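You operate a simulated robot arm through the tools that you are given. There is no shell and no other tool. Be economical: measure what you need, move in short steps, check, and stop when the job is done.

You run a simulated two-armed robot. Do the job below in one go: nothing can be reset, and whatever is moved stays where it is left.

TASK
Put two of the patch slides from the top of the tube bench on the kitting table top under the hanger. Put the arched hose on the deck of the short chassis away on the top of the blue table. Fetch the black drip tray and set it on the drain cover. Put the orange meter on the shelf under the valve bench. The order is free. Set down upright: arched hose.
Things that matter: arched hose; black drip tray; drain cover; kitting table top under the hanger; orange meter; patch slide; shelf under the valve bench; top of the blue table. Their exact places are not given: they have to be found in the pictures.

It is judged by the outcome, as a careful person would: the job done as asked, and still so three seconds after it is handed in. It fails if anything else is knocked over, pushed out of place, dropped, spilled or broken. Lids that push on must go on centred and level and be pressed home; caps that screw on are set level and turned clockwise until they are tight.

THE ROBOT
Two 7-joint arms with two-finger parallel grippers on one trunk, on a base that drives. Base frame: it is fixed to the floor where the robot stands at the start and does not move with it; the origin is under the middle of the robot, x ahead of it, y to its left, z up. Lengths are in mm, angles in rad, forces in N, time in s.
The left shoulder is at the start at [64, 151, 1189], the right one opposite. Places, roughly: arched hose [6500, 3250, 1000]; black drip tray (10x15x4 cm) [6100, 3800, 200]; drain cover [8250, 2000, 250]; kitting table top under the hanger (108x24 cm) [3380, 1820, 840]; orange meter [2250, 8250, 1000]; patch slide [750, 0, 750]; shelf under the valve bench [1600, 6500, 400]; top of the blue table [-1200, 200, 900]. Payload 3.43 kg a hand.
The tool frame of a hand sits at the grasp point between the pads (the TCP): z along the fingers, y along the line on which they close. The tips reach 34 mm beyond it. The gripper opens to 128 mm. The fingers are 24 mm wide and 12 mm thick; the gripper's body (48 by 130 mm) begins 96 mm behind the TCP.
Orientation is that of the tool frame in the base frame, as [roll, pitch, yaw] about the fixed x, y, z axes, in that order (R = Rz(yaw) Ry(pitch) Rx(roll)). With the fingers straight down and closing along the base's y, the tool's x points along the base's -x, its y along +y and its z along -z.

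THE INTERFACE
- The arms move only by the tool arm_command. It takes "left_steps", "right_steps" or both (then of equal length, played together; a hand with none holds still); each is a list of rows, each a list of 7 numbers: the turn, a rotation vector about the base's x, y, z in units of 180 degrees (1.0 is 180 degrees), then the shift along the base's x, y, z in units of 500 mm (1.0 is 500 mm), then the finger opening in mm, from 0 to 128. In form: [[wx, wy, wz, dx, dy, dz, gripper], ...]. A call has 1 to 8 rows; each row is the pose to reach, as a shift and turn from the pose commanded when the call began. A call with a number of a shift or a turn outside -1 to 1 is refused whole. Each row takes 0.2 s and may step no farther than 50 mm and 0.15 rad from the row before; otherwise, or with a gripper value out of range, the whole call is refused. Where a pose cannot be reached the arm comes as near as it can. A force on the tool above 40 N (or 10 N above the force at the start of the call, whichever is more), or a blocked arm, ends the call early, and 0.2 s more pass. Each finger travels about 153 mm/s and halts on what it meets, pressing with about 22 N; the grip force reading is that of the motor and also rises with nothing between the fingers. The clock runs only during rows and for 0.2 s after the last one: add rows that repeat a pose to give the fingers time. It gives the time, the measured TCP pose, the force on the tool (base axes), the opening and the grip force at its end, in the units of the frame above (readings bear some noise), with the torque about the TCP (base axes, N m) and any sound that the robot's microphone picked up.
- Cameras (640 x 400 px; columns grow to the right, rows downward): "scene" is now at [86.9, 46.6, 1389.6]; the picture's right is [0.82, -0.57, 0.00], its down [-0.47, -0.67, -0.58] and it looks along [0.33, 0.47, -0.82] (base axes); focal length 214 px, centre (320, 200). "left" rides on the left gripper at [76, 11, -160] in its tool frame; the picture's right is [-0.15, 0.99, 0.00], its down [-0.88, -0.13, -0.46] and it looks along [-0.45, -0.07, 0.89] (tool axes); focal length 234 px, centre (320, 200). "right" rides on the right gripper at [76, -11, -160] in its tool frame; the picture's right is [0.15, 0.99, 0.00], its down [-0.88, 0.13, -0.46] and it looks along [-0.45, 0.07, 0.89] (tool axes); focal length 234 px, centre (320, 200).
- snapshot(camera): a new picture of that camera. No time passes.
- lift_body(by): slides the trunk up (or, below 0, down) by that many mm; the arms and the scene camera ride with it, the base frame stays. It gives what a move gives, with no picture.
- steer(legs): drives the robot by 1 to 6 legs, each [ahead, left, turn to the left] in mm, mm and rad, along the robot's own axes; the way and the turn of a leg run together, so that a leg with both is an arc; at most 1500 mm and 3.142 rad a leg. The arms and the cameras ride along, it lands a little off, and it stops where it bumps. It gives what a move gives.
- turn_head(pan, tilt): turns the head with the scene camera to pan (to the left, within 1.501 rad either way) and tilt (down, from -0.506 to 1.204), counted from straight ahead of the robot. It gives what a move gives.
- probe_pixels(camera, pixels): for up to 12 pixels [column, row] of the newest picture of that camera ("zoom" is the newest enlarged one), the place [x, y, z] in the base frame of the surface seen there, good to about 2 mm. No time passes.
- zoom(camera, box): a new picture of the part [left, top, right, bottom] of that camera's present view, enlarged. No time passes.
- sign_off(): hands the job in; it is judged then, once.

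Keep the steps short. Do not move on a guess: measure, check each grasp and each placing, and mend mistakes. In all there are 110 turns and 92 pictures (those below and enlarged ones count). Leave the grippers open and the arms clear of the work at the hand-in unless told otherwise, and finish with a single line.

The tools are called after "Call:" as name(argument=value, ...) on one line, values as JSON. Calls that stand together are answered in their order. arm_command: Moves the arms, as the interface text tells. Its arguments: {"type":"object","properties":{"left_steps":{"type":"array"},"right_steps":{"type":"array"}},"required":[]} The other tools are called the same way: lift_body (by) slides the trunk up or down; steer (legs) drives the base; turn_head (pan, tilt) turns the head that bears the scene camera; snapshot (camera) takes a picture; probe_pixels (camera, pixels) gives the place of the surface under pixels of a picture; zoom (camera, box) takes an enlarged picture of a part of a camera's view; sign_off () hands the job in.

At the start:

```text
t: 0.0
left_tool_pos: [702.0, 251.2, 1153.0]
left_tool_rot: [-3.139, 0.004, -3.116]
left_wrist_force: [0.3, 0.5, 0.9]
left_ft_torque: [-0.05, 0.07, 0.0]
left_gripper_width: 127.8
left_grip_force: 0.1
right_tool_pos: [479.4, -207.0, 1357.8]
right_tool_rot: [3.118, 0.064, -3.127]
right_wrist_force: [1.0, -0.1, -0.1]
right_ft_torque: [0.05, 0.06, 0.01]
right_gripper_width: 128.1
right_grip_force: 0.1
trunk travel left (down, up): [-650.0, 290.0]
robot x, y, heading: [1.2, -11.6, 0.028]
head pan, tilt: [0.937, 0.956]
```

scene: 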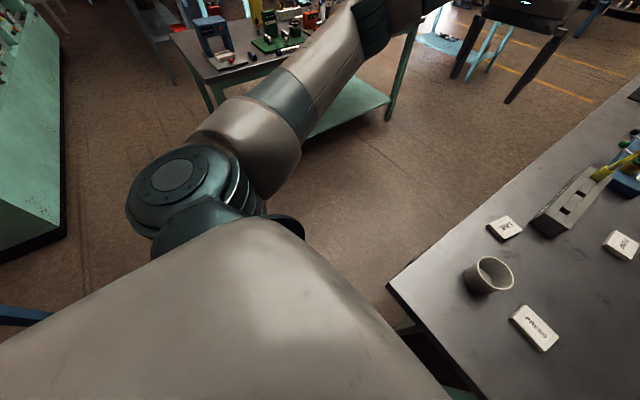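
right: 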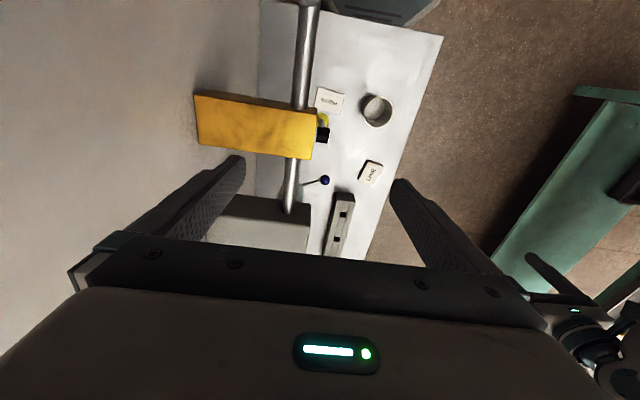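
left: 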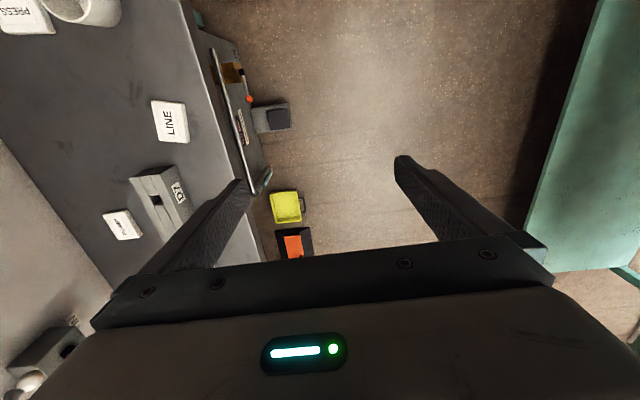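

I see the tube bench ahead with labelled blocks. I turn the head straight ahead and down to see it.

Call:
turn_head(pan=0, tilt=0.8)

Call:
snapshot(camera="scene")

```text
t: 1.2
left_tool_pos: [705.2, 250.7, 1144.4]
left_tool_rot: [-3.14, -0.003, -3.114]
left_wrist_force: [0.3, 0.1, -0.6]
left_ft_torque: [-0.02, 0.0, -0.02]
left_gripper_width: 127.9
left_grip_force: 0.0
right_tool_pos: [485.4, -206.4, 1367.7]
right_tool_rot: [3.1, 0.096, -3.138]
right_wrist_force: [0.4, -0.5, 0.3]
right_ft_torque: [0.01, -0.01, 0.0]
right_gripper_width: 128.3
right_grip_force: 0.1
trunk travel left (down, up): [-650.0, 290.0]
robot x, y, heading: [0.9, -12.7, 0.022]
head pan, tilt: [0.0, 0.799]
```

```text
88 pictures are left
```

scene: 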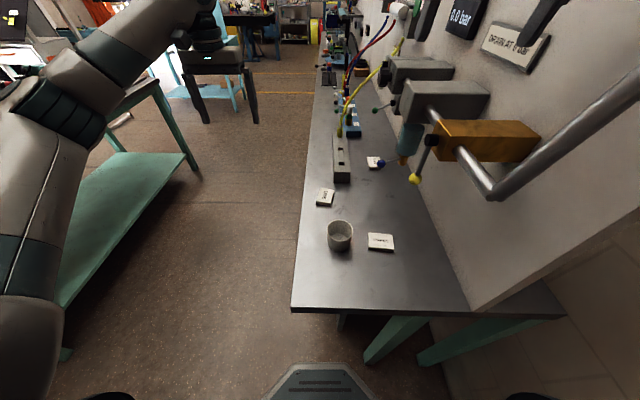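

I zoom on the bench top for the labels.

Call:
zoom(camera="scene", box=[280, 130, 440, 260])

Call:
probe_pixels(camera="scene", pixels=[[325, 197], [381, 241], [372, 161], [340, 228], [292, 306], [312, 130], [342, 160], [455, 90], [170, 155], [60, 240]])

```text
3.08 times, centred on (360, 195) of scene
```

zoom: 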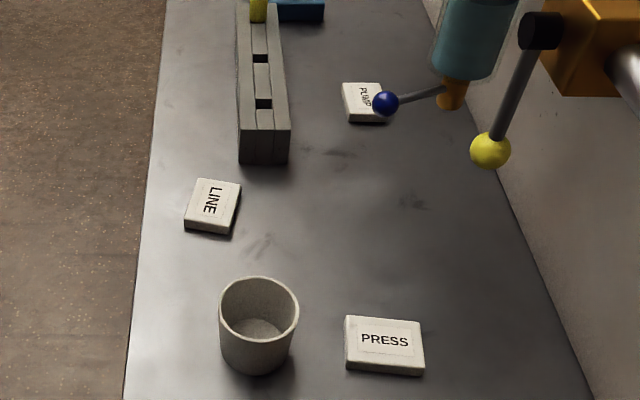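

```text
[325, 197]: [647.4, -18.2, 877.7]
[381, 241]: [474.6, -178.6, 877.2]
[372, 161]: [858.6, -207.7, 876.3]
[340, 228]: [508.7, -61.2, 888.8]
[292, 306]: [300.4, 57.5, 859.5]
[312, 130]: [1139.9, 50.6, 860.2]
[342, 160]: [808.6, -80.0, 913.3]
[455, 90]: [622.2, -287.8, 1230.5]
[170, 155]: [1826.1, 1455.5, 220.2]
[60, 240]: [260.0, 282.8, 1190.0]
```

I look closer at the far part of the bench to see which things could be patch slides.

Call:
zoom(camera="scene", box=[290, 20, 450, 170])

Call:
zoom(camera="left", box=[80, 20, 320, 270])

```text
2.67 times, centred on (370, 95) of scene
```

zoom: 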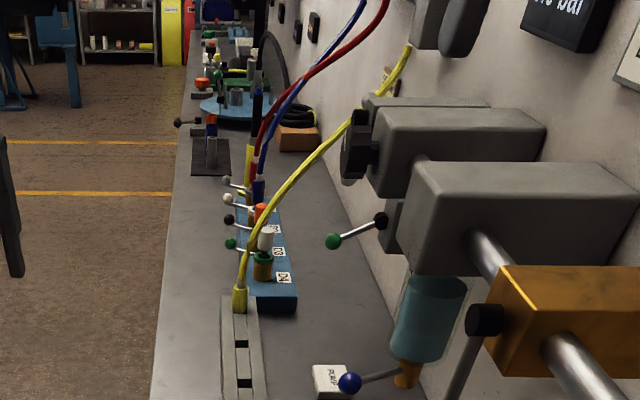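

```text
1.60 times, centred on (200, 145) of left
```

zoom: 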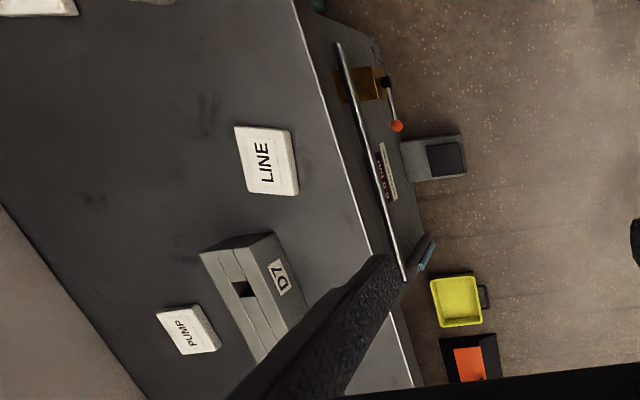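

LINE, PUMP and PRESS are three matching label slides; I take LINE (left hand) and PRESS (right hand). I measure slide edges and the wall pipes near the right arm.

Call:
zoom(camera="scene", box=[300, 170, 420, 260])

Call:
probe_pixels(camera="scene", pixels=[[490, 190], [600, 100], [415, 178], [381, 162], [465, 300], [560, 315], [500, 140], [411, 125], [370, 70], [350, 110], [345, 200], [320, 380]])

```text
4.44 times, centred on (360, 215) of scene
```

zoom: 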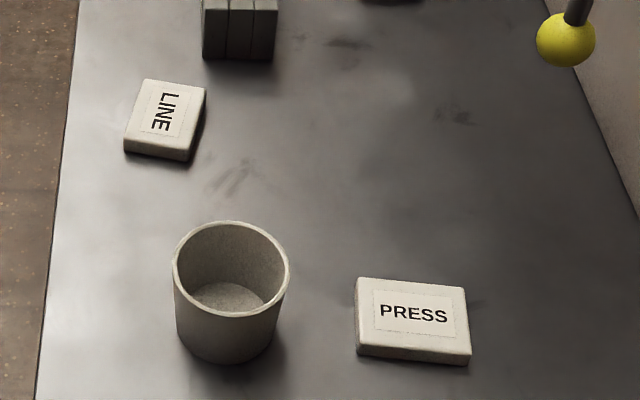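

```text
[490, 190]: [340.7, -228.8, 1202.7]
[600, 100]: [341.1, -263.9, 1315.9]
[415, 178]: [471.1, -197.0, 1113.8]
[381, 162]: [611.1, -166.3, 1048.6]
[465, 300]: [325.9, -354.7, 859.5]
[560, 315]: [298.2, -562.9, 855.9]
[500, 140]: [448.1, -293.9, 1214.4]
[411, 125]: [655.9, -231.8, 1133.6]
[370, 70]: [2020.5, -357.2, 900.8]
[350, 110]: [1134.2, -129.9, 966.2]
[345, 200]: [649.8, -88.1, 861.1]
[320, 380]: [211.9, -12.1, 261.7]
```

I probe the slide corners in the enlarged picture.

Call:
probe_pixels(camera="zoom", pixels=[[360, 280], [461, 290], [468, 352], [359, 345], [148, 83], [204, 90], [187, 149], [127, 140], [282, 265], [177, 270], [232, 222], [240, 68]])

```text
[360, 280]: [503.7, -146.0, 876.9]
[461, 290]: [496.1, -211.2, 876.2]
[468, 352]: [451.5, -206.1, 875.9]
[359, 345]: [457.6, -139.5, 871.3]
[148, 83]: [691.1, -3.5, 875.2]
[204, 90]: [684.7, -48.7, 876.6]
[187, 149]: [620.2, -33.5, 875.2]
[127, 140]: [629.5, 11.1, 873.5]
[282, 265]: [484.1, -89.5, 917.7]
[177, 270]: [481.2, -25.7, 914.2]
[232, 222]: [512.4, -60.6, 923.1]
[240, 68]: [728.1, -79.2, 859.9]
```

The right hand is close to the wall pipe; I shift it up and toward the middle before anything else.

Call:
arm_command(right_steps=[[0, 0, 0, 0, 0, 0.1, 100], [0, 0, 0, 0, 0.1, 0.1, 100], [0, 0, 0, 0, 0.2, 0.1, 100], [0, 0, 0, 0, 0.3, 0.1, 100], [0, 0, 0, -0.1, 0.3, 0.1, 100], [0, 0, 0, -0.1, 0.3, 0.1, 100]])

Call:
steer(legs=[[-350, 0, 0]])

Call:
lift_body(by=-200)

Call:
turn_head(pan=0, tilt=0.5)

Call:
snapshot(camera="scene")

```text
t: 2.8
left_tool_pos: [736.8, 186.7, 1138.7]
left_tool_rot: [3.135, 0.005, 3.098]
left_wrist_force: [0.6, 0.1, 0.7]
left_ft_torque: [0.05, -0.03, -0.02]
left_gripper_width: 127.9
left_grip_force: 0.0
right_tool_pos: [426.4, -205.0, 1405.6]
right_tool_rot: [3.063, 0.129, 3.072]
right_wrist_force: [-0.1, -0.3, -0.4]
right_ft_torque: [-0.01, 0.02, 0.02]
right_gripper_width: 99.9
right_grip_force: 0.1
right hand out of reach, approached as far as the arm can: row 2, 3, 4, 5, 6
trunk travel left (down, up): [-650.0, 290.0]
robot x, y, heading: [24.1, -23.5, -0.044]
head pan, tilt: [0.0, 0.799]
stopped in row 6 (right hand): the arm was blocked; the commanded pose is now the measured one
```

```text
t: 4.3
left_tool_pos: [524.5, 263.8, 1137.4]
left_tool_rot: [-3.139, 0.018, -2.944]
left_wrist_force: [0.0, 1.7, -0.5]
left_ft_torque: [-0.12, 0.0, -0.04]
left_gripper_width: 128.0
left_grip_force: 0.1
right_tool_pos: [319.8, -188.9, 1401.3]
right_tool_rot: [3.071, 0.126, -2.985]
right_wrist_force: [1.5, 2.9, -0.5]
right_ft_torque: [-0.29, 0.12, 0.01]
right_gripper_width: 99.8
right_grip_force: 0.1
trunk travel left (down, up): [-650.0, 290.0]
robot x, y, heading: [-100.6, -120.7, 0.197]
head pan, tilt: [0.0, 0.799]
stopped in leg 1: the robot was blocked; the commanded pose is now the measured one
```

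```text
t: 6.4
left_tool_pos: [507.9, 254.7, 950.6]
left_tool_rot: [-3.141, 0.034, -2.944]
left_wrist_force: [0.8, -0.6, 0.3]
left_ft_torque: [0.0, -0.02, -0.06]
left_gripper_width: 127.7
left_grip_force: 0.0
right_tool_pos: [296.5, -199.2, 1210.2]
right_tool_rot: [3.065, 0.147, -2.989]
right_wrist_force: [0.2, 0.1, -0.2]
right_ft_torque: [-0.02, 0.02, 0.0]
right_gripper_width: 100.1
right_grip_force: 0.0
trunk travel left (down, up): [-450.0, 490.0]
robot x, y, heading: [-106.6, -121.5, 0.194]
head pan, tilt: [0.0, 0.799]
```

```text
t: 7.2
left_tool_pos: [507.2, 253.0, 950.9]
left_tool_rot: [-3.141, 0.031, -2.945]
left_wrist_force: [0.3, 0.2, -0.5]
left_ft_torque: [0.03, 0.0, -0.03]
left_gripper_width: 128.1
left_grip_force: 0.0
right_tool_pos: [298.1, -199.7, 1209.9]
right_tool_rot: [3.066, 0.148, -2.988]
right_wrist_force: [0.3, -0.2, 0.0]
right_ft_torque: [-0.01, 0.0, -0.01]
right_gripper_width: 99.8
right_grip_force: 0.1
trunk travel left (down, up): [-450.0, 490.0]
robot x, y, heading: [-101.5, -121.5, 0.195]
head pan, tilt: [0.0, 0.499]
```

```text
83 pictures are left
```

scene: 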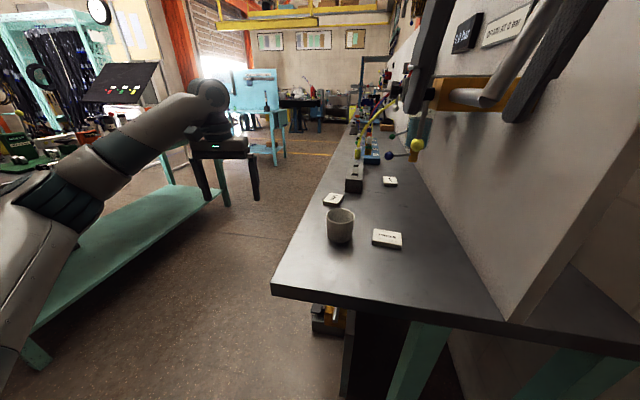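

The drive was blocked and the base turned a little. I must see what the right arm touches: right camera and head to the right.

Call:
turn_head(pan=-0.9, tilt=0.4)

Call:
snapshot(camera="scene")

Call:
snapshot(camera="right")

```text
t: 8.4
left_tool_pos: [507.6, 254.5, 950.8]
left_tool_rot: [-3.141, 0.031, -2.945]
left_wrist_force: [0.1, -0.1, 0.2]
left_ft_torque: [0.03, 0.01, -0.01]
left_gripper_width: 128.0
left_grip_force: 0.1
right_tool_pos: [296.9, -199.8, 1210.5]
right_tool_rot: [3.064, 0.146, -2.989]
right_wrist_force: [0.4, 0.6, -0.2]
right_ft_torque: [0.0, 0.04, 0.01]
right_gripper_width: 99.9
right_grip_force: 0.1
trunk travel left (down, up): [-450.0, 490.0]
robot x, y, heading: [-104.2, -120.5, 0.192]
head pan, tilt: [-0.901, 0.4]
```

```text
82 pictures are left
```

scene: 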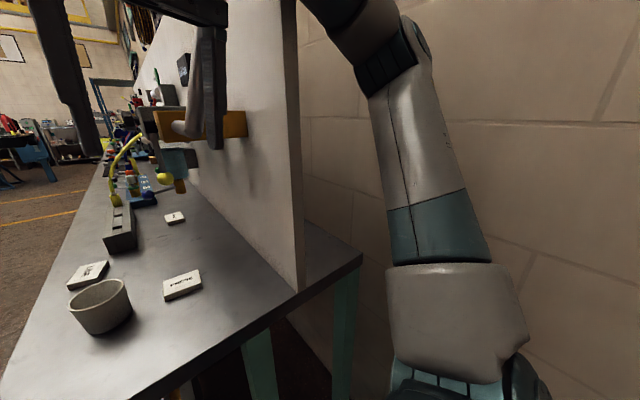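

```text
81 pictures are left
```

right: 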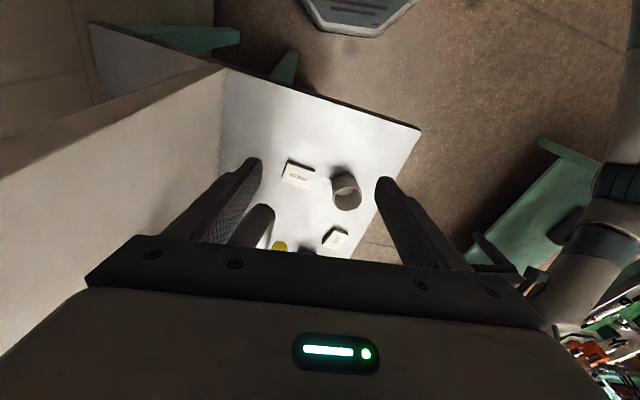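

I probe around the right fingers and the pipe to learn the clearance.

Call:
zoom(camera="scene", box=[40, 0, 300, 230])

Call:
zoom(camera="right", box=[180, 130, 420, 270])

Call:
probe_pixels(camera="scene", pixels=[[205, 10], [190, 110], [214, 140], [178, 127], [240, 125], [297, 200], [290, 20], [70, 80], [180, 285], [88, 273], [210, 60], [460, 250]])

```text
1.74 times, centred on (170, 115) of scene
```

zoom: 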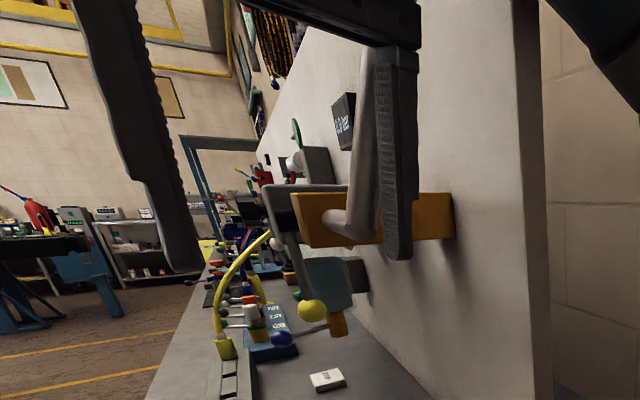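

```text
2.67 times, centred on (300, 200) of right
```

zoom: 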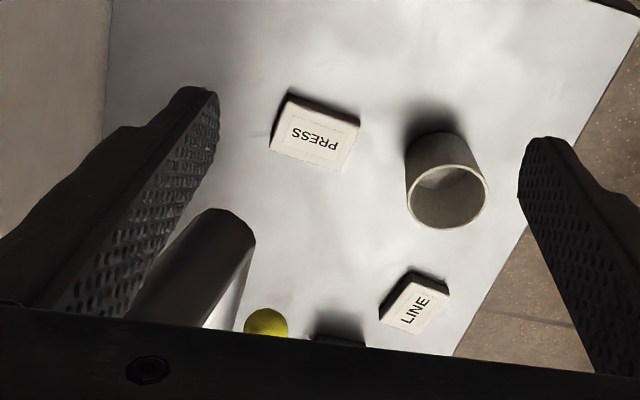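

```text
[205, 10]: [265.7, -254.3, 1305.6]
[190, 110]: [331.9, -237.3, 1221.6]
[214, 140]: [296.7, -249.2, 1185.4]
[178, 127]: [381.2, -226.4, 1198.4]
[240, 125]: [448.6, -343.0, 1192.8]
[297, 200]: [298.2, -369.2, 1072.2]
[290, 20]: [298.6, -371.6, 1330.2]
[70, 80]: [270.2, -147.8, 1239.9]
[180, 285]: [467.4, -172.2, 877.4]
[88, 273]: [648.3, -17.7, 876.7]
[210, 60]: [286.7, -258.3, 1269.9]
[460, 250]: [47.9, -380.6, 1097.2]
```

The right finger is just behind the pipe's upright and free. The slides haven't moved. I back off 200 mm.

Call:
steer(legs=[[-200, 0, 0]])

```text
t: 10.0
left_tool_pos: [318.0, 213.7, 947.2]
left_tool_rot: [3.138, 0.026, -2.945]
left_wrist_force: [0.0, -0.7, 0.6]
left_ft_torque: [0.0, -0.03, -0.01]
left_gripper_width: 128.3
left_grip_force: 0.1
right_tool_pos: [108.8, -239.5, 1207.4]
right_tool_rot: [3.063, 0.14, -2.989]
right_wrist_force: [-0.6, 0.3, -0.3]
right_ft_torque: [0.02, -0.02, -0.01]
right_gripper_width: 100.0
right_grip_force: 0.1
trunk travel left (down, up): [-450.0, 490.0]
robot x, y, heading: [-299.9, -162.1, 0.196]
head pan, tilt: [-0.901, 0.4]
```

Now I square up with the bench: heading back to 0 and a little to the left.

Call:
steer(legs=[[0, 150, -0.196]])

Call:
arm_command(right_steps=[[0, -0.04, 0, 0, 0, -0.08, 100], [0, -0.08, 0, 0, 0, -0.16, 100], [0, -0.12, 0, 0, 0, -0.24, 100], [0, -0.16, 0, 0, 0, -0.32, 100], [0, -0.2, 0, 0, 0, -0.38, 100], [0, -0.2, 0, 0, 0, -0.4, 100]])

```text
t: 11.4
left_tool_pos: [364.6, 235.8, 945.7]
left_tool_rot: [3.14, 0.027, -3.14]
left_wrist_force: [0.4, -0.4, -0.2]
left_ft_torque: [-0.01, -0.01, -0.02]
left_gripper_width: 128.1
left_grip_force: 0.0
right_tool_pos: [71.7, -169.0, 1207.0]
right_tool_rot: [3.063, 0.138, 3.098]
right_wrist_force: [1.0, -0.5, -0.4]
right_ft_torque: [-0.02, -0.01, -0.03]
right_gripper_width: 100.0
right_grip_force: 0.1
trunk travel left (down, up): [-450.0, 490.0]
robot x, y, heading: [-313.1, -15.6, 0.001]
head pan, tilt: [-0.901, 0.4]
```

```text
t: 12.8
left_tool_pos: [364.1, 234.5, 945.5]
left_tool_rot: [3.137, 0.026, -3.141]
left_wrist_force: [-0.2, 0.3, -0.3]
left_ft_torque: [-0.01, 0.03, -0.02]
left_gripper_width: 127.7
left_grip_force: 0.1
right_tool_pos: [98.5, -157.3, 1043.1]
right_tool_rot: [3.025, 0.765, 3.081]
right_wrist_force: [-0.2, -0.2, 1.1]
right_ft_torque: [-0.04, -0.01, 0.01]
right_gripper_width: 100.1
right_grip_force: 0.0
right hand out of reach, approached as far as the arm can: row 5, 6
trunk travel left (down, up): [-450.0, 490.0]
robot x, y, heading: [-317.0, -15.8, -0.003]
head pan, tilt: [-0.901, 0.4]
```

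Right hand is tilted forward and low, clear. I drive ahead 300 mm to bring the left hand near the LINE slide.

Call:
steer(legs=[[300, 0, 0]])

Call:
turn_head(pan=0, tilt=0.7)

Call:
snapshot(camera="scene")

```text
t: 14.8
left_tool_pos: [664.3, 234.1, 945.8]
left_tool_rot: [3.138, 0.024, 3.141]
left_wrist_force: [1.3, 0.7, 0.5]
left_ft_torque: [0.01, 0.04, -0.03]
left_gripper_width: 127.9
left_grip_force: 0.1
right_tool_pos: [397.9, -158.8, 1042.3]
right_tool_rot: [3.025, 0.762, 3.081]
right_wrist_force: [-0.7, -0.2, 0.6]
right_ft_torque: [0.0, -0.01, -0.01]
right_gripper_width: 100.0
right_grip_force: 0.1
trunk travel left (down, up): [-450.0, 490.0]
robot x, y, heading: [-18.4, -9.6, -0.005]
head pan, tilt: [-0.901, 0.4]
```

```text
t: 16.1
left_tool_pos: [665.0, 235.4, 946.7]
left_tool_rot: [3.139, 0.026, -3.14]
left_wrist_force: [0.0, 0.0, -0.2]
left_ft_torque: [0.0, -0.04, 0.0]
left_gripper_width: 128.3
left_grip_force: 0.0
right_tool_pos: [398.1, -158.4, 1042.6]
right_tool_rot: [3.025, 0.765, 3.081]
right_wrist_force: [0.0, -0.4, -0.6]
right_ft_torque: [0.01, 0.02, 0.01]
right_gripper_width: 100.0
right_grip_force: 0.1
trunk travel left (down, up): [-450.0, 490.0]
robot x, y, heading: [-14.2, -14.6, -0.0]
head pan, tilt: [0.0, 0.7]
```

```text
78 pictures are left
```

scene: 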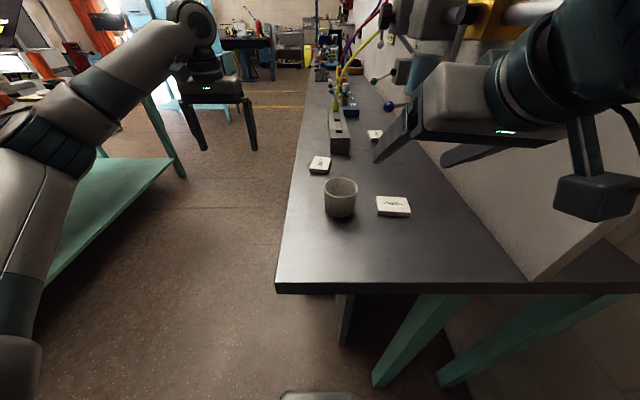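

Left hand goes sideways 254 mm to above LINE, turning by -10° to match it.

Call:
arm_command(left_steps=[[0, 0, -0.02, 0, -0.09, 0, 100], [0, 0, -0.04, 0, -0.18, 0, 100], [0, 0, -0.056, -0.005, -0.27, 0, 100], [0, 0, -0.056, -0.01, -0.36, 0, 100], [0, 0, -0.056, -0.015, -0.45, 0, 100], [0, 0, -0.056, -0.018, -0.51, 0, 100], [0, 0, -0.056, -0.018, -0.51, 0, 100]])

Call:
snapshot(camera="left")

```text
t: 17.6
left_tool_pos: [655.1, -19.3, 946.7]
left_tool_rot: [3.14, 0.027, 2.968]
left_wrist_force: [-0.1, -0.3, 0.1]
left_ft_torque: [0.0, -0.01, -0.03]
left_gripper_width: 99.8
left_grip_force: 0.1
right_tool_pos: [398.3, -157.1, 1043.4]
right_tool_rot: [3.028, 0.764, 3.083]
right_wrist_force: [-0.1, -0.1, -0.6]
right_ft_torque: [-0.02, -0.02, -0.03]
right_gripper_width: 99.9
right_grip_force: 0.0
trunk travel left (down, up): [-450.0, 490.0]
robot x, y, heading: [-14.9, -8.8, -0.007]
head pan, tilt: [0.0, 0.7]
```

```text
77 pictures are left
```

left: 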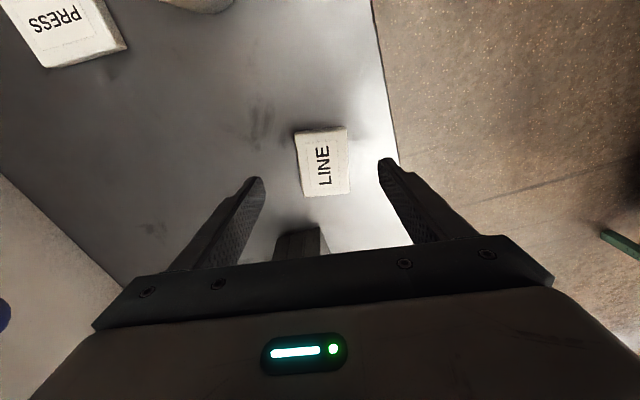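

LINE sits centred between the fingers. I go down to about 4 mm over the bench and close.

Call:
arm_command(left_steps=[[0, 0, 0, 0.002, 0, -0.05, 100], [0, 0, 0, 0.002, 0, -0.096, 100], [0, 0, 0, 0.002, 0, -0.097, 100], [0, 0, 0, 0.002, 0, -0.097, 60], [0, 0, 0, 0.002, 0, -0.097, 30], [0, 0, 0, 0.002, 0, -0.097, 30]])

```text
t: 19.1
left_tool_pos: [655.9, -20.8, 897.2]
left_tool_rot: [3.139, 0.026, 2.965]
left_wrist_force: [-0.1, 0.1, 1.3]
left_ft_torque: [0.04, 0.01, 0.02]
left_gripper_width: 51.1
left_grip_force: 21.5
right_tool_pos: [398.2, -159.0, 1043.3]
right_tool_rot: [3.026, 0.765, 3.081]
right_wrist_force: [-0.1, 0.1, -0.5]
right_ft_torque: [0.0, 0.02, -0.01]
right_gripper_width: 100.3
right_grip_force: 0.1
trunk travel left (down, up): [-450.0, 490.0]
robot x, y, heading: [-17.3, -13.3, -0.002]
head pan, tilt: [0.0, 0.7]
```

It holds at 51 mm. I lift it and carry it off to the left side.

Call:
arm_command(left_steps=[[0, 0, 0, 0, 0, 0.06, 30], [0, 0, 0, 0, 0, 0.14, 30], [0, 0, 0, 0, 0.09, 0.16, 30], [0, 0, 0, 0, 0.18, 0.16, 30], [0, 0, 0, 0, 0.27, 0.16, 30], [0, 0, 0, 0, 0.36, 0.16, 30], [0, 0, 0, 0, 0.45, 0.16, 30], [0, 0, 0, 0, 0.45, 0.16, 30]])

Call:
snapshot(camera="left")

Call:
snapshot(camera="right")

```text
t: 20.9
left_tool_pos: [655.7, 203.1, 976.2]
left_tool_rot: [3.138, 0.024, 2.968]
left_wrist_force: [0.2, 0.1, 0.0]
left_ft_torque: [0.0, 0.02, 0.01]
left_gripper_width: 51.2
left_grip_force: 22.0
right_tool_pos: [397.4, -159.7, 1042.1]
right_tool_rot: [3.027, 0.765, 3.08]
right_wrist_force: [0.8, -0.2, 0.5]
right_ft_torque: [0.01, 0.01, -0.02]
right_gripper_width: 100.1
right_grip_force: 0.1
trunk travel left (down, up): [-450.0, 490.0]
robot x, y, heading: [-15.7, -14.8, -0.002]
head pan, tilt: [0.0, 0.7]
```

```text
76 pictures are left
```

left: 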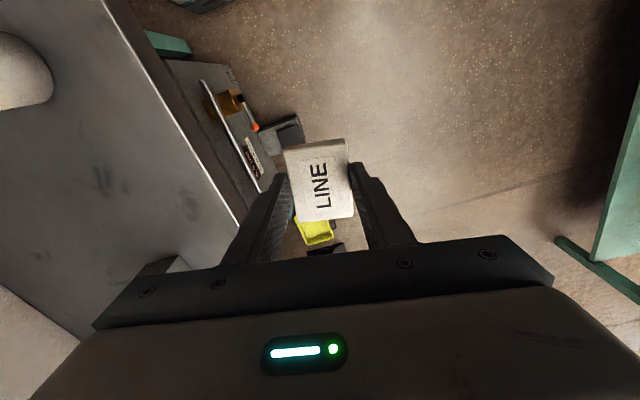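

```text
75 pictures are left
```

right: 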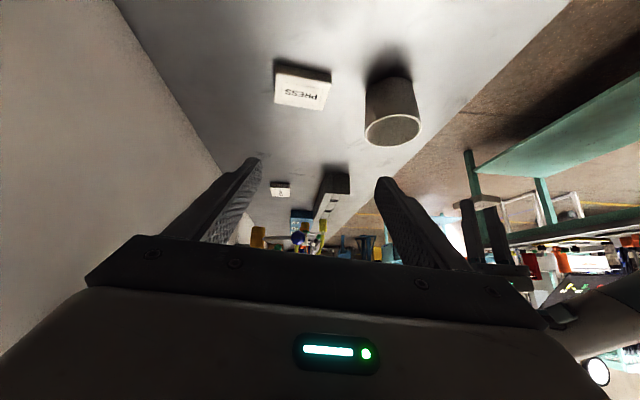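

LINE is held well. Now the right hand: turn it to match PRESS and go ahead and down to a pose 50 mm above it.

Call:
arm_command(right_steps=[[-0.013, 0, -0.022, 0.03, -0.01, -0.05, 100], [-0.026, 0, -0.043, 0.06, -0.02, -0.1, 100], [-0.026, 0, -0.043, 0.09, -0.03, -0.15, 100], [-0.026, 0, -0.043, 0.12, -0.035, -0.19, 100], [-0.026, 0, -0.043, 0.12, -0.035, -0.19, 100]])

Call:
snapshot(camera="right")

Call:
snapshot(camera="scene")

```text
t: 22.2
left_tool_pos: [634.3, 178.4, 984.9]
left_tool_rot: [-3.135, 0.046, 2.922]
left_wrist_force: [0.5, 0.1, -1.0]
left_ft_torque: [-0.05, 0.06, -0.03]
left_gripper_width: 51.0
left_grip_force: 21.5
right_tool_pos: [429.4, -186.1, 977.5]
right_tool_rot: [-3.13, 0.823, 3.001]
right_wrist_force: [0.8, -0.7, -1.0]
right_ft_torque: [-0.01, 0.05, 0.0]
right_gripper_width: 99.7
right_grip_force: 0.1
right hand out of reach, approached as far as the arm can: row 1, 2, 3, 4, 5
trunk travel left (down, up): [-450.0, 490.0]
robot x, y, heading: [-30.1, -20.7, -0.048]
head pan, tilt: [0.0, 0.7]
stopped in row 5 (right hand): the arm was blocked; the commanded pose is now the measured one
```

```text
74 pictures are left
```

right: 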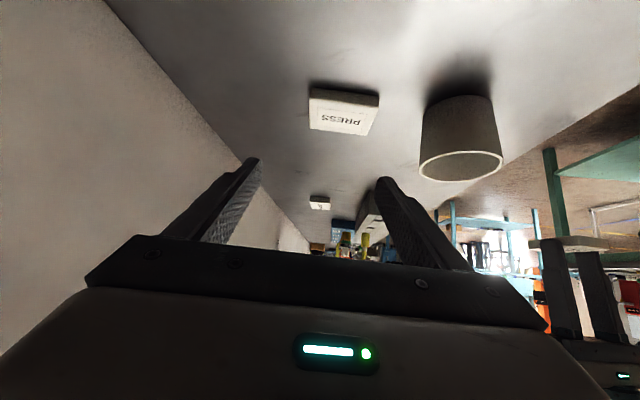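

```text
73 pictures are left
```

scene: 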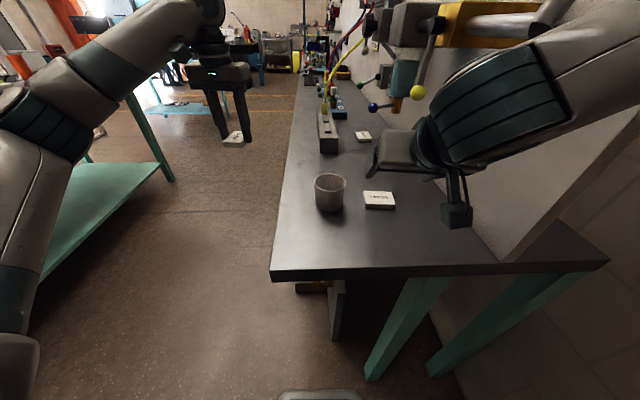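

The right forearm runs into the pipe end from this side. I'd better reach PRESS from the long open side of the bench. First I check how much room that aisle has.

Call:
turn_head(pan=0.6, tilt=0.75)

Call:
snapshot(camera="scene")

Call:
probe_pixels(camera="left", pixels=[[630, 140], [600, 220], [565, 240]])

```text
t: 23.2
left_tool_pos: [632.6, 177.5, 989.4]
left_tool_rot: [-3.14, 0.052, 2.924]
left_wrist_force: [0.0, -0.1, -0.7]
left_ft_torque: [0.03, -0.03, -0.01]
left_gripper_width: 50.8
left_grip_force: 21.4
right_tool_pos: [428.4, -189.5, 976.7]
right_tool_rot: [-3.14, 0.818, 2.992]
right_wrist_force: [0.0, 0.5, 0.6]
right_ft_torque: [0.0, -0.04, 0.01]
right_gripper_width: 100.0
right_grip_force: 0.1
trunk travel left (down, up): [-450.0, 490.0]
robot x, y, heading: [-29.7, -20.0, -0.048]
head pan, tilt: [0.6, 0.75]
```

```text
72 pictures are left
```

scene: 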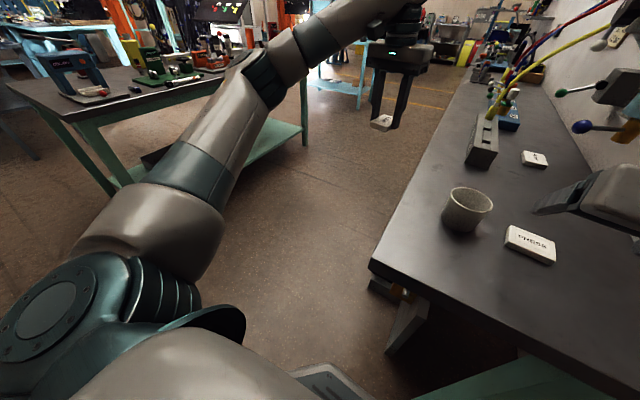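

```text
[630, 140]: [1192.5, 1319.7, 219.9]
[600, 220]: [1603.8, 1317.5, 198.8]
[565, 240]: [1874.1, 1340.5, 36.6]
```

There is over 1.2 m of aisle. Before backing off I check how the right forearm lies to the pipe.

Call:
turn_head(pan=-0.5, tilt=0.3)

Call:
snapshot(camera="scene")

```text
t: 24.6
left_tool_pos: [631.8, 176.7, 990.1]
left_tool_rot: [-3.14, 0.051, 2.925]
left_wrist_force: [-0.1, -0.4, -1.5]
left_ft_torque: [0.05, 0.02, 0.03]
left_gripper_width: 51.3
left_grip_force: 22.5
right_tool_pos: [429.8, -189.9, 976.8]
right_tool_rot: [-3.141, 0.82, 2.992]
right_wrist_force: [0.3, 0.5, -0.6]
right_ft_torque: [0.02, 0.03, 0.01]
right_gripper_width: 100.0
right_grip_force: 0.1
trunk travel left (down, up): [-450.0, 490.0]
robot x, y, heading: [-27.7, -18.5, -0.045]
head pan, tilt: [-0.499, 0.3]
```

```text
71 pictures are left
```

scene: 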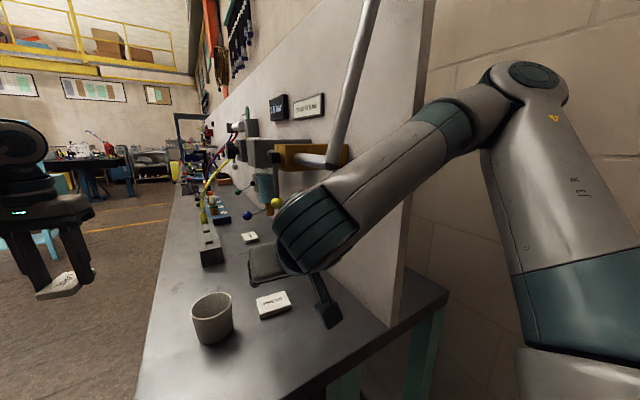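

The forearm lies just before the panel's end; straight back is free. I back off 330 mm.

Call:
steer(legs=[[-330, 0, 0.045]])

Call:
turn_head(pan=1.2, tilt=0.5)

Call:
snapshot(camera="scene")

```text
t: 25.2
left_tool_pos: [636.7, 173.7, 983.9]
left_tool_rot: [-3.141, 0.041, 2.917]
left_wrist_force: [0.0, 0.0, -0.4]
left_ft_torque: [-0.05, 0.01, 0.0]
left_gripper_width: 50.6
left_grip_force: 22.3
right_tool_pos: [428.6, -189.9, 977.3]
right_tool_rot: [-3.139, 0.821, 2.998]
right_wrist_force: [-0.1, 0.1, 0.3]
right_ft_torque: [0.01, 0.02, -0.01]
right_gripper_width: 100.0
right_grip_force: 0.0
trunk travel left (down, up): [-450.0, 490.0]
robot x, y, heading: [-34.5, -17.6, -0.047]
head pan, tilt: [-0.499, 0.3]
stopped in leg 1: the robot was blocked; the commanded pose is now the measured one
```

```text
t: 27.0
left_tool_pos: [636.7, 175.6, 985.6]
left_tool_rot: [3.141, 0.043, 2.921]
left_wrist_force: [0.2, 0.2, 0.2]
left_ft_torque: [0.01, -0.01, -0.01]
left_gripper_width: 50.9
left_grip_force: 21.5
right_tool_pos: [429.4, -189.7, 977.3]
right_tool_rot: [-3.139, 0.821, 2.995]
right_wrist_force: [-0.3, 0.3, 0.2]
right_ft_torque: [0.01, -0.02, -0.04]
right_gripper_width: 100.2
right_grip_force: 0.0
trunk travel left (down, up): [-450.0, 490.0]
robot x, y, heading: [-27.8, -17.9, -0.047]
head pan, tilt: [1.201, 0.499]
```

```text
70 pictures are left
```

scene: 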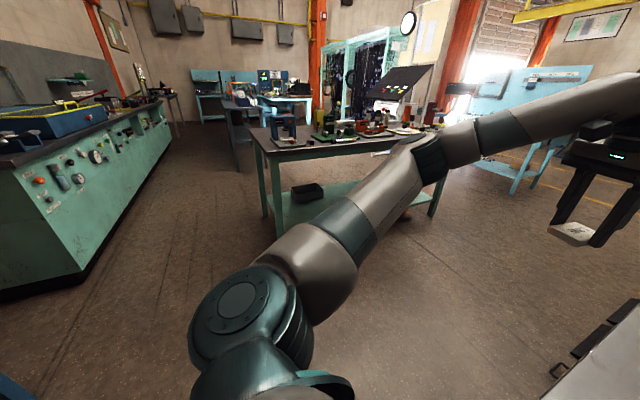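

Backing is blocked at once, so something hooks. I look again to the right and measure the forearm, pipe, panel edge and wall.

Call:
turn_head(pan=-0.5, tilt=0.4)

Call:
zoom(camera="scene", box=[220, 20, 620, 300])

Call:
probe_pixels(camera="zoom", pixels=[[150, 250], [190, 300], [250, 215], [330, 170], [400, 130], [180, 200], [225, 60], [300, 250], [330, 60], [490, 60], [460, 200], [600, 150]])

```text
t: 28.7
left_tool_pos: [634.9, 176.0, 986.2]
left_tool_rot: [-3.141, 0.044, 2.921]
left_wrist_force: [0.1, 0.7, 0.2]
left_ft_torque: [-0.01, 0.0, 0.01]
left_gripper_width: 50.8
left_grip_force: 22.2
right_tool_pos: [428.7, -189.9, 978.0]
right_tool_rot: [3.142, 0.823, 2.994]
right_wrist_force: [0.1, -0.3, -0.4]
right_ft_torque: [-0.01, -0.02, -0.01]
right_gripper_width: 100.2
right_grip_force: 0.0
trunk travel left (down, up): [-450.0, 490.0]
robot x, y, heading: [-30.8, -20.0, -0.048]
head pan, tilt: [-0.499, 0.4]
```

```text
1.43 times, centred on (420, 160) of scene
```

zoom: 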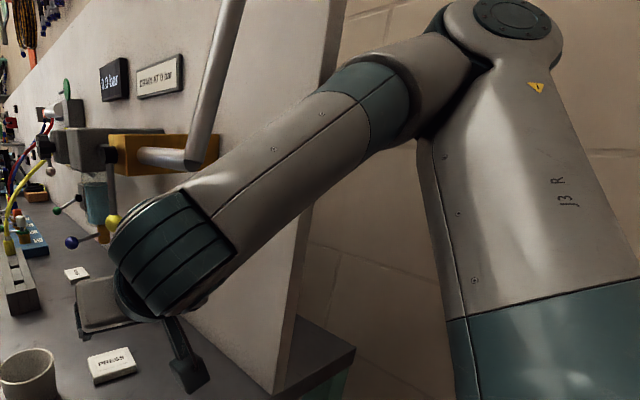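

```text
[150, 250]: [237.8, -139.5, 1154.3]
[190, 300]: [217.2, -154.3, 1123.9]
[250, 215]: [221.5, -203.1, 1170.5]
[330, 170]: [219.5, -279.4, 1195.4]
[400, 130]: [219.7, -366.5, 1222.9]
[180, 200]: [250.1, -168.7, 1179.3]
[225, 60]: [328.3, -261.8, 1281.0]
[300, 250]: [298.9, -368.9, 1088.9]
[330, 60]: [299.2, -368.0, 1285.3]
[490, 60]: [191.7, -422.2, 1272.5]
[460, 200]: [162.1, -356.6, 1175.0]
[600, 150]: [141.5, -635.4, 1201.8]
```

The forearm leans on the panel's edge at (298,-369). I try a short straight back-off without turning.

Call:
steer(legs=[[-60, 10, 0]])

```text
t: 29.7
left_tool_pos: [590.7, 182.1, 976.9]
left_tool_rot: [3.14, 0.026, 2.922]
left_wrist_force: [-0.2, 0.5, -0.5]
left_ft_torque: [-0.04, 0.01, 0.02]
left_gripper_width: 51.0
left_grip_force: 22.3
right_tool_pos: [385.2, -183.0, 966.1]
right_tool_rot: [3.137, 0.801, 2.99]
right_wrist_force: [-0.6, 0.5, 0.5]
right_ft_torque: [0.0, 0.0, 0.0]
right_gripper_width: 100.1
right_grip_force: 0.0
trunk travel left (down, up): [-450.0, 490.0]
robot x, y, heading: [-91.1, -5.2, -0.041]
head pan, tilt: [-0.499, 0.4]
```

Free now. I place the robot diagonally off the bench corner, so that the right forearm clears the panel.

Call:
steer(legs=[[-150, 0, 0], [0, 260, 0], [0, 0, -0.58]])

```text
t: 34.1
left_tool_pos: [446.9, 46.4, 976.7]
left_tool_rot: [3.138, 0.027, 2.349]
left_wrist_force: [-0.7, 0.2, 0.2]
left_ft_torque: [-0.01, 0.01, -0.01]
left_gripper_width: 51.1
left_grip_force: 21.9
right_tool_pos: [76.1, -148.6, 966.5]
right_tool_rot: [3.137, 0.799, 2.414]
right_wrist_force: [-1.1, -0.4, -0.3]
right_ft_torque: [0.0, 0.04, 0.02]
right_gripper_width: 99.8
right_grip_force: 0.0
trunk travel left (down, up): [-450.0, 490.0]
robot x, y, heading: [-222.4, 258.5, -0.624]
head pan, tilt: [-0.499, 0.4]
```

Now I turn the right hand to match PRESS (yaw 3.025, tilt about 34°) while still clear of the bench.

Call:
arm_command(right_steps=[[0.005, 0.012, 0.039, 0.038, -0.015, 0.01, 100], [0.011, 0.024, 0.078, 0.076, -0.03, 0.02, 100], [0.016, 0.037, 0.116, 0.114, -0.044, 0.03, 100], [0.021, 0.049, 0.155, 0.152, -0.06, 0.04, 100], [0.027, 0.061, 0.194, 0.19, -0.074, 0.04, 100], [0.027, 0.061, 0.194, 0.19, -0.074, 0.04, 100]])

```text
t: 35.5
left_tool_pos: [446.4, 47.2, 977.3]
left_tool_rot: [3.137, 0.027, 2.347]
left_wrist_force: [-0.3, 0.9, 0.2]
left_ft_torque: [0.01, 0.02, -0.02]
left_gripper_width: 51.0
left_grip_force: 22.2
right_tool_pos: [169.9, -186.2, 987.8]
right_tool_rot: [3.138, 0.594, 3.028]
right_wrist_force: [0.6, -0.3, 0.3]
right_ft_torque: [0.0, 0.0, -0.01]
right_gripper_width: 100.1
right_grip_force: 0.1
trunk travel left (down, up): [-450.0, 490.0]
robot x, y, heading: [-224.0, 257.3, -0.623]
head pan, tilt: [-0.499, 0.4]
```

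Reached well. I drive diagonally so that the right hand comes over PRESS at height 988.

Call:
steer(legs=[[228, 181, 0]])

Call:
snapshot(camera="right")

Call:
snapshot(camera="scene")

```text
t: 37.5
left_tool_pos: [738.5, 63.6, 975.3]
left_tool_rot: [3.139, 0.024, 2.347]
left_wrist_force: [0.7, 0.9, -0.7]
left_ft_torque: [0.02, 0.01, 0.0]
left_gripper_width: 50.9
left_grip_force: 22.5
right_tool_pos: [462.2, -169.5, 986.8]
right_tool_rot: [3.137, 0.59, 3.028]
right_wrist_force: [-0.5, 0.5, 0.3]
right_ft_torque: [0.0, -0.01, 0.04]
right_gripper_width: 99.9
right_grip_force: 0.1
trunk travel left (down, up): [-450.0, 490.0]
robot x, y, heading: [67.1, 272.1, -0.615]
head pan, tilt: [-0.499, 0.4]
```

```text
68 pictures are left
```

right: 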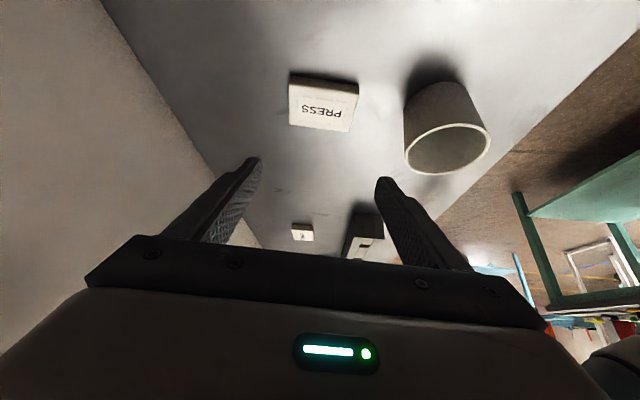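

```text
67 pictures are left
```

scene: 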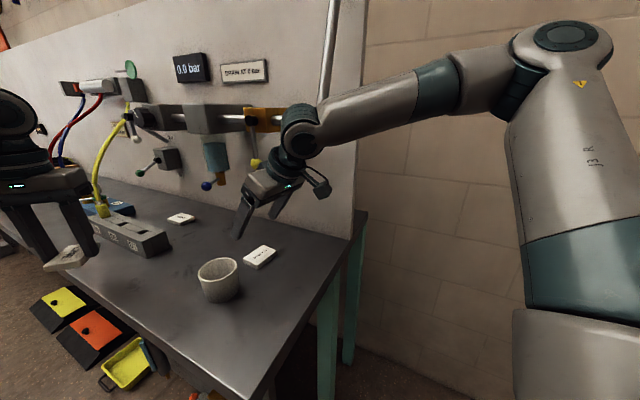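

PRESS lies between and below the fingers with good gaps to the cup. I go straight down to TCP z≈900.

Call:
arm_command(right_steps=[[0, 0, 0, 0.002, -0.01, -0.06, 100], [0, 0, 0, 0.002, -0.01, -0.12, 100], [0, 0, 0, 0.002, -0.01, -0.16, 100], [0, 0, 0, 0.002, -0.01, -0.175, 100], [0, 0, 0, 0.002, -0.01, -0.175, 100]])

Call:
snapshot(camera="right")

```text
t: 38.7
left_tool_pos: [737.8, 62.9, 977.3]
left_tool_rot: [3.138, 0.027, 2.349]
left_wrist_force: [0.2, 0.0, -0.8]
left_ft_torque: [0.0, 0.01, -0.01]
left_gripper_width: 51.3
left_grip_force: 22.1
right_tool_pos: [462.9, -175.2, 899.6]
right_tool_rot: [3.137, 0.594, 3.028]
right_wrist_force: [-0.2, -0.4, 0.1]
right_ft_torque: [-0.01, -0.01, 0.02]
right_gripper_width: 100.1
right_grip_force: 0.0
trunk travel left (down, up): [-450.0, 490.0]
robot x, y, heading: [62.9, 271.9, -0.619]
head pan, tilt: [-0.499, 0.4]
```

```text
66 pictures are left
```

right: 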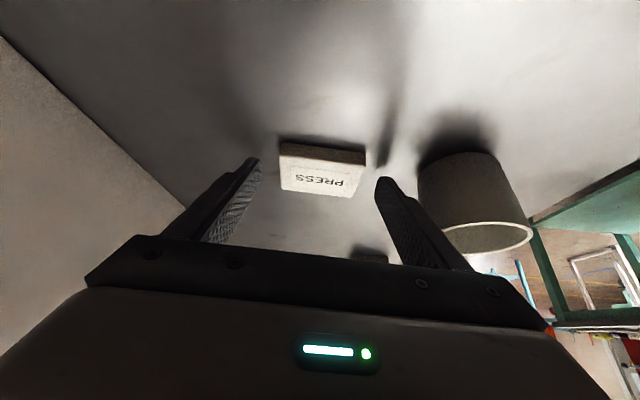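

Fingertips straddle the slide. I close.

Call:
arm_command(right_steps=[[0, 0, 0, 0, 0, -0.003, 75], [0, 0, 0, 0, 0, -0.003, 50], [0, 0, 0, 0, 0, -0.003, 50], [0, 0, 0, 0, 0.0, 0.04, 50], [0, 0, 0, 0, 0.0, 0.08, 50], [0, 0, 0, 0, 0.0, 0.12, 50], [0, 0, 0, 0, 0.0, 0.12, 50]])

Call:
snapshot(camera="right")

```text
t: 40.3
left_tool_pos: [737.7, 61.5, 976.6]
left_tool_rot: [3.137, 0.025, 2.348]
left_wrist_force: [-0.2, -0.7, 0.0]
left_ft_torque: [0.06, -0.03, -0.01]
left_gripper_width: 51.0
left_grip_force: 21.8
right_tool_pos: [463.3, -173.9, 959.6]
right_tool_rot: [3.138, 0.595, 3.029]
right_wrist_force: [0.2, 0.0, -0.1]
right_ft_torque: [0.01, 0.02, 0.0]
right_gripper_width: 68.9
right_grip_force: 22.5
trunk travel left (down, up): [-450.0, 490.0]
robot x, y, heading: [63.1, 276.5, -0.617]
head pan, tilt: [-0.499, 0.4]
```

```text
65 pictures are left
```

right: 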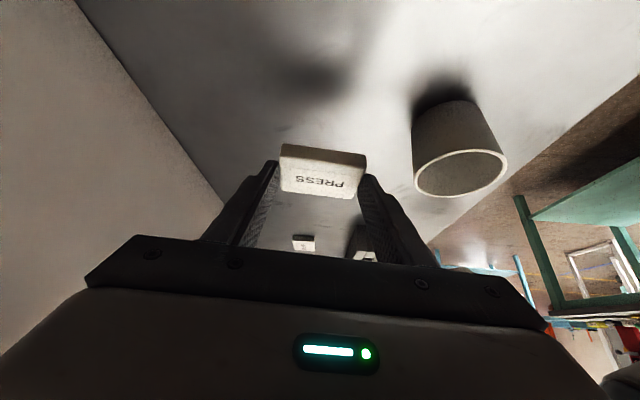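

Both slides are held. I back out the same way, move to the middle of the aisle and turn to heading 0, then look ahead.

Call:
steer(legs=[[-228, -181, 0], [-249, 351, 0], [0, 0, 0.617]])

Call:
turn_head(pan=0.2, tilt=0.3)

Call:
snapshot(camera="scene")

```text
t: 46.2
left_tool_pos: [443.7, 901.6, 976.8]
left_tool_rot: [3.14, 0.028, 2.961]
left_wrist_force: [-0.5, 0.4, -1.5]
left_ft_torque: [0.0, -0.02, 0.0]
left_gripper_width: 51.2
left_grip_force: 21.7
right_tool_pos: [357.9, 549.7, 959.3]
right_tool_rot: [3.138, 0.594, -2.641]
right_wrist_force: [0.5, -0.3, 0.1]
right_ft_torque: [-0.02, 0.03, -0.01]
right_gripper_width: 68.6
right_grip_force: 22.5
trunk travel left (down, up): [-450.0, 490.0]
robot x, y, heading: [-226.7, 687.4, -0.008]
head pan, tilt: [-0.499, 0.4]
```

```text
t: 47.3
left_tool_pos: [444.4, 902.7, 975.4]
left_tool_rot: [3.138, 0.026, 2.963]
left_wrist_force: [0.8, -0.4, 0.0]
left_ft_torque: [0.0, 0.0, 0.02]
left_gripper_width: 51.1
left_grip_force: 22.2
right_tool_pos: [358.3, 548.8, 959.9]
right_tool_rot: [3.138, 0.594, -2.641]
right_wrist_force: [-0.2, 0.9, 0.0]
right_ft_torque: [0.03, 0.02, 0.0]
right_gripper_width: 68.9
right_grip_force: 21.9
trunk travel left (down, up): [-450.0, 490.0]
robot x, y, heading: [-228.8, 686.0, -0.007]
head pan, tilt: [0.201, 0.3]
```

```text
64 pictures are left
```

scene: 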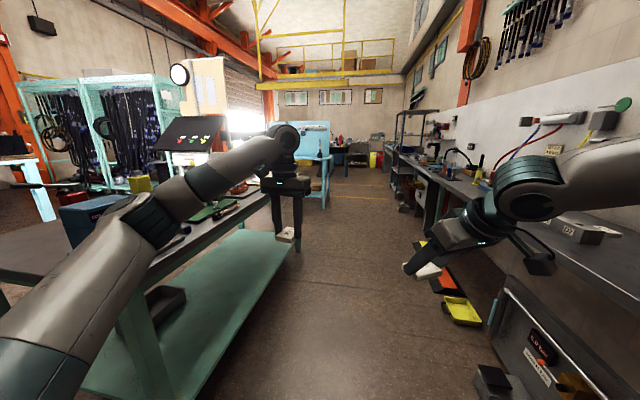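

I probe the light-blue table ahead and obstacles along the aisle.

Call:
probe_pixels(camera="scene", pixels=[[310, 160], [322, 185], [310, 135], [325, 205], [270, 245], [300, 250], [462, 312], [425, 245], [355, 150], [290, 300], [190, 130], [360, 165]])

Call:
zoom(camera="scene", box=[260, 90, 420, 220])

```text
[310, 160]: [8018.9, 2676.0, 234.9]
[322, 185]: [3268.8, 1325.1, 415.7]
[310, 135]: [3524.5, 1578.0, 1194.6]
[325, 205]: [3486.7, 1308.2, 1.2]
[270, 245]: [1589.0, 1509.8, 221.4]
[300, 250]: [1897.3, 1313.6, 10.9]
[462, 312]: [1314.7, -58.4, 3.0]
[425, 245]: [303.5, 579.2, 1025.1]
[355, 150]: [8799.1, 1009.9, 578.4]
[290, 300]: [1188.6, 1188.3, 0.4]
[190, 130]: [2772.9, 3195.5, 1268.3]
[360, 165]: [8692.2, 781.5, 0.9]
```

```text
3.08 times, centred on (340, 155) of scene
```

zoom: 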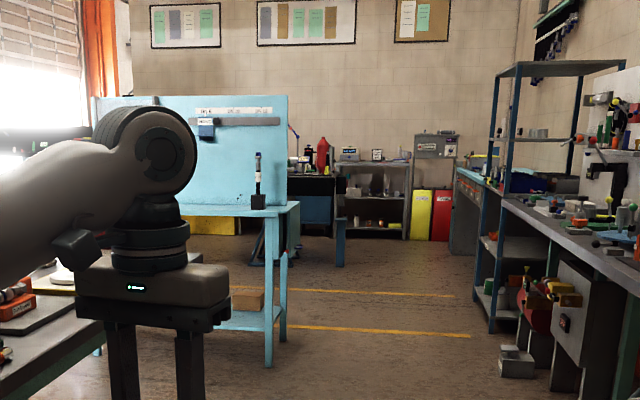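

The light-blue table (x 3270–3490, from y≈1310) with the panel is the kitting table. I drive along the aisle to x≈2370 and then to the left.

Call:
steer(legs=[[1300, 0, 0], [1300, 0, 0.008]])

Call:
turn_head(pan=0.6, tilt=0.4)

Call:
snapshot(camera="scene")

```text
t: 60.0
left_tool_pos: [3051.0, 909.2, 974.5]
left_tool_rot: [3.138, 0.024, 2.975]
left_wrist_force: [-0.3, 0.1, -0.8]
left_ft_torque: [0.0, -0.02, 0.0]
left_gripper_width: 51.2
left_grip_force: 22.1
right_tool_pos: [2967.9, 555.5, 959.9]
right_tool_rot: [3.138, 0.591, -2.629]
right_wrist_force: [0.6, -0.8, -0.6]
right_ft_torque: [0.07, 0.01, 0.0]
right_gripper_width: 68.9
right_grip_force: 22.1
trunk travel left (down, up): [-450.0, 490.0]
robot x, y, heading: [2379.8, 681.8, 0.006]
head pan, tilt: [0.201, 0.3]
```

```text
t: 60.9
left_tool_pos: [3049.9, 910.1, 975.3]
left_tool_rot: [3.137, 0.027, 2.973]
left_wrist_force: [-0.1, -0.1, -0.4]
left_ft_torque: [0.02, -0.02, 0.0]
left_gripper_width: 51.3
left_grip_force: 21.9
right_tool_pos: [2968.2, 555.7, 959.6]
right_tool_rot: [3.139, 0.594, -2.627]
right_wrist_force: [0.5, -0.2, -0.9]
right_ft_torque: [0.01, 0.04, 0.01]
right_gripper_width: 68.9
right_grip_force: 22.1
trunk travel left (down, up): [-450.0, 490.0]
robot x, y, heading: [2383.1, 686.7, 0.005]
head pan, tilt: [0.6, 0.4]
```

```text
62 pictures are left
```

scene: 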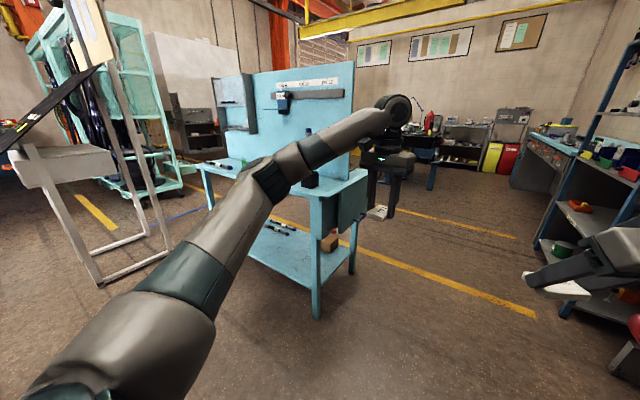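

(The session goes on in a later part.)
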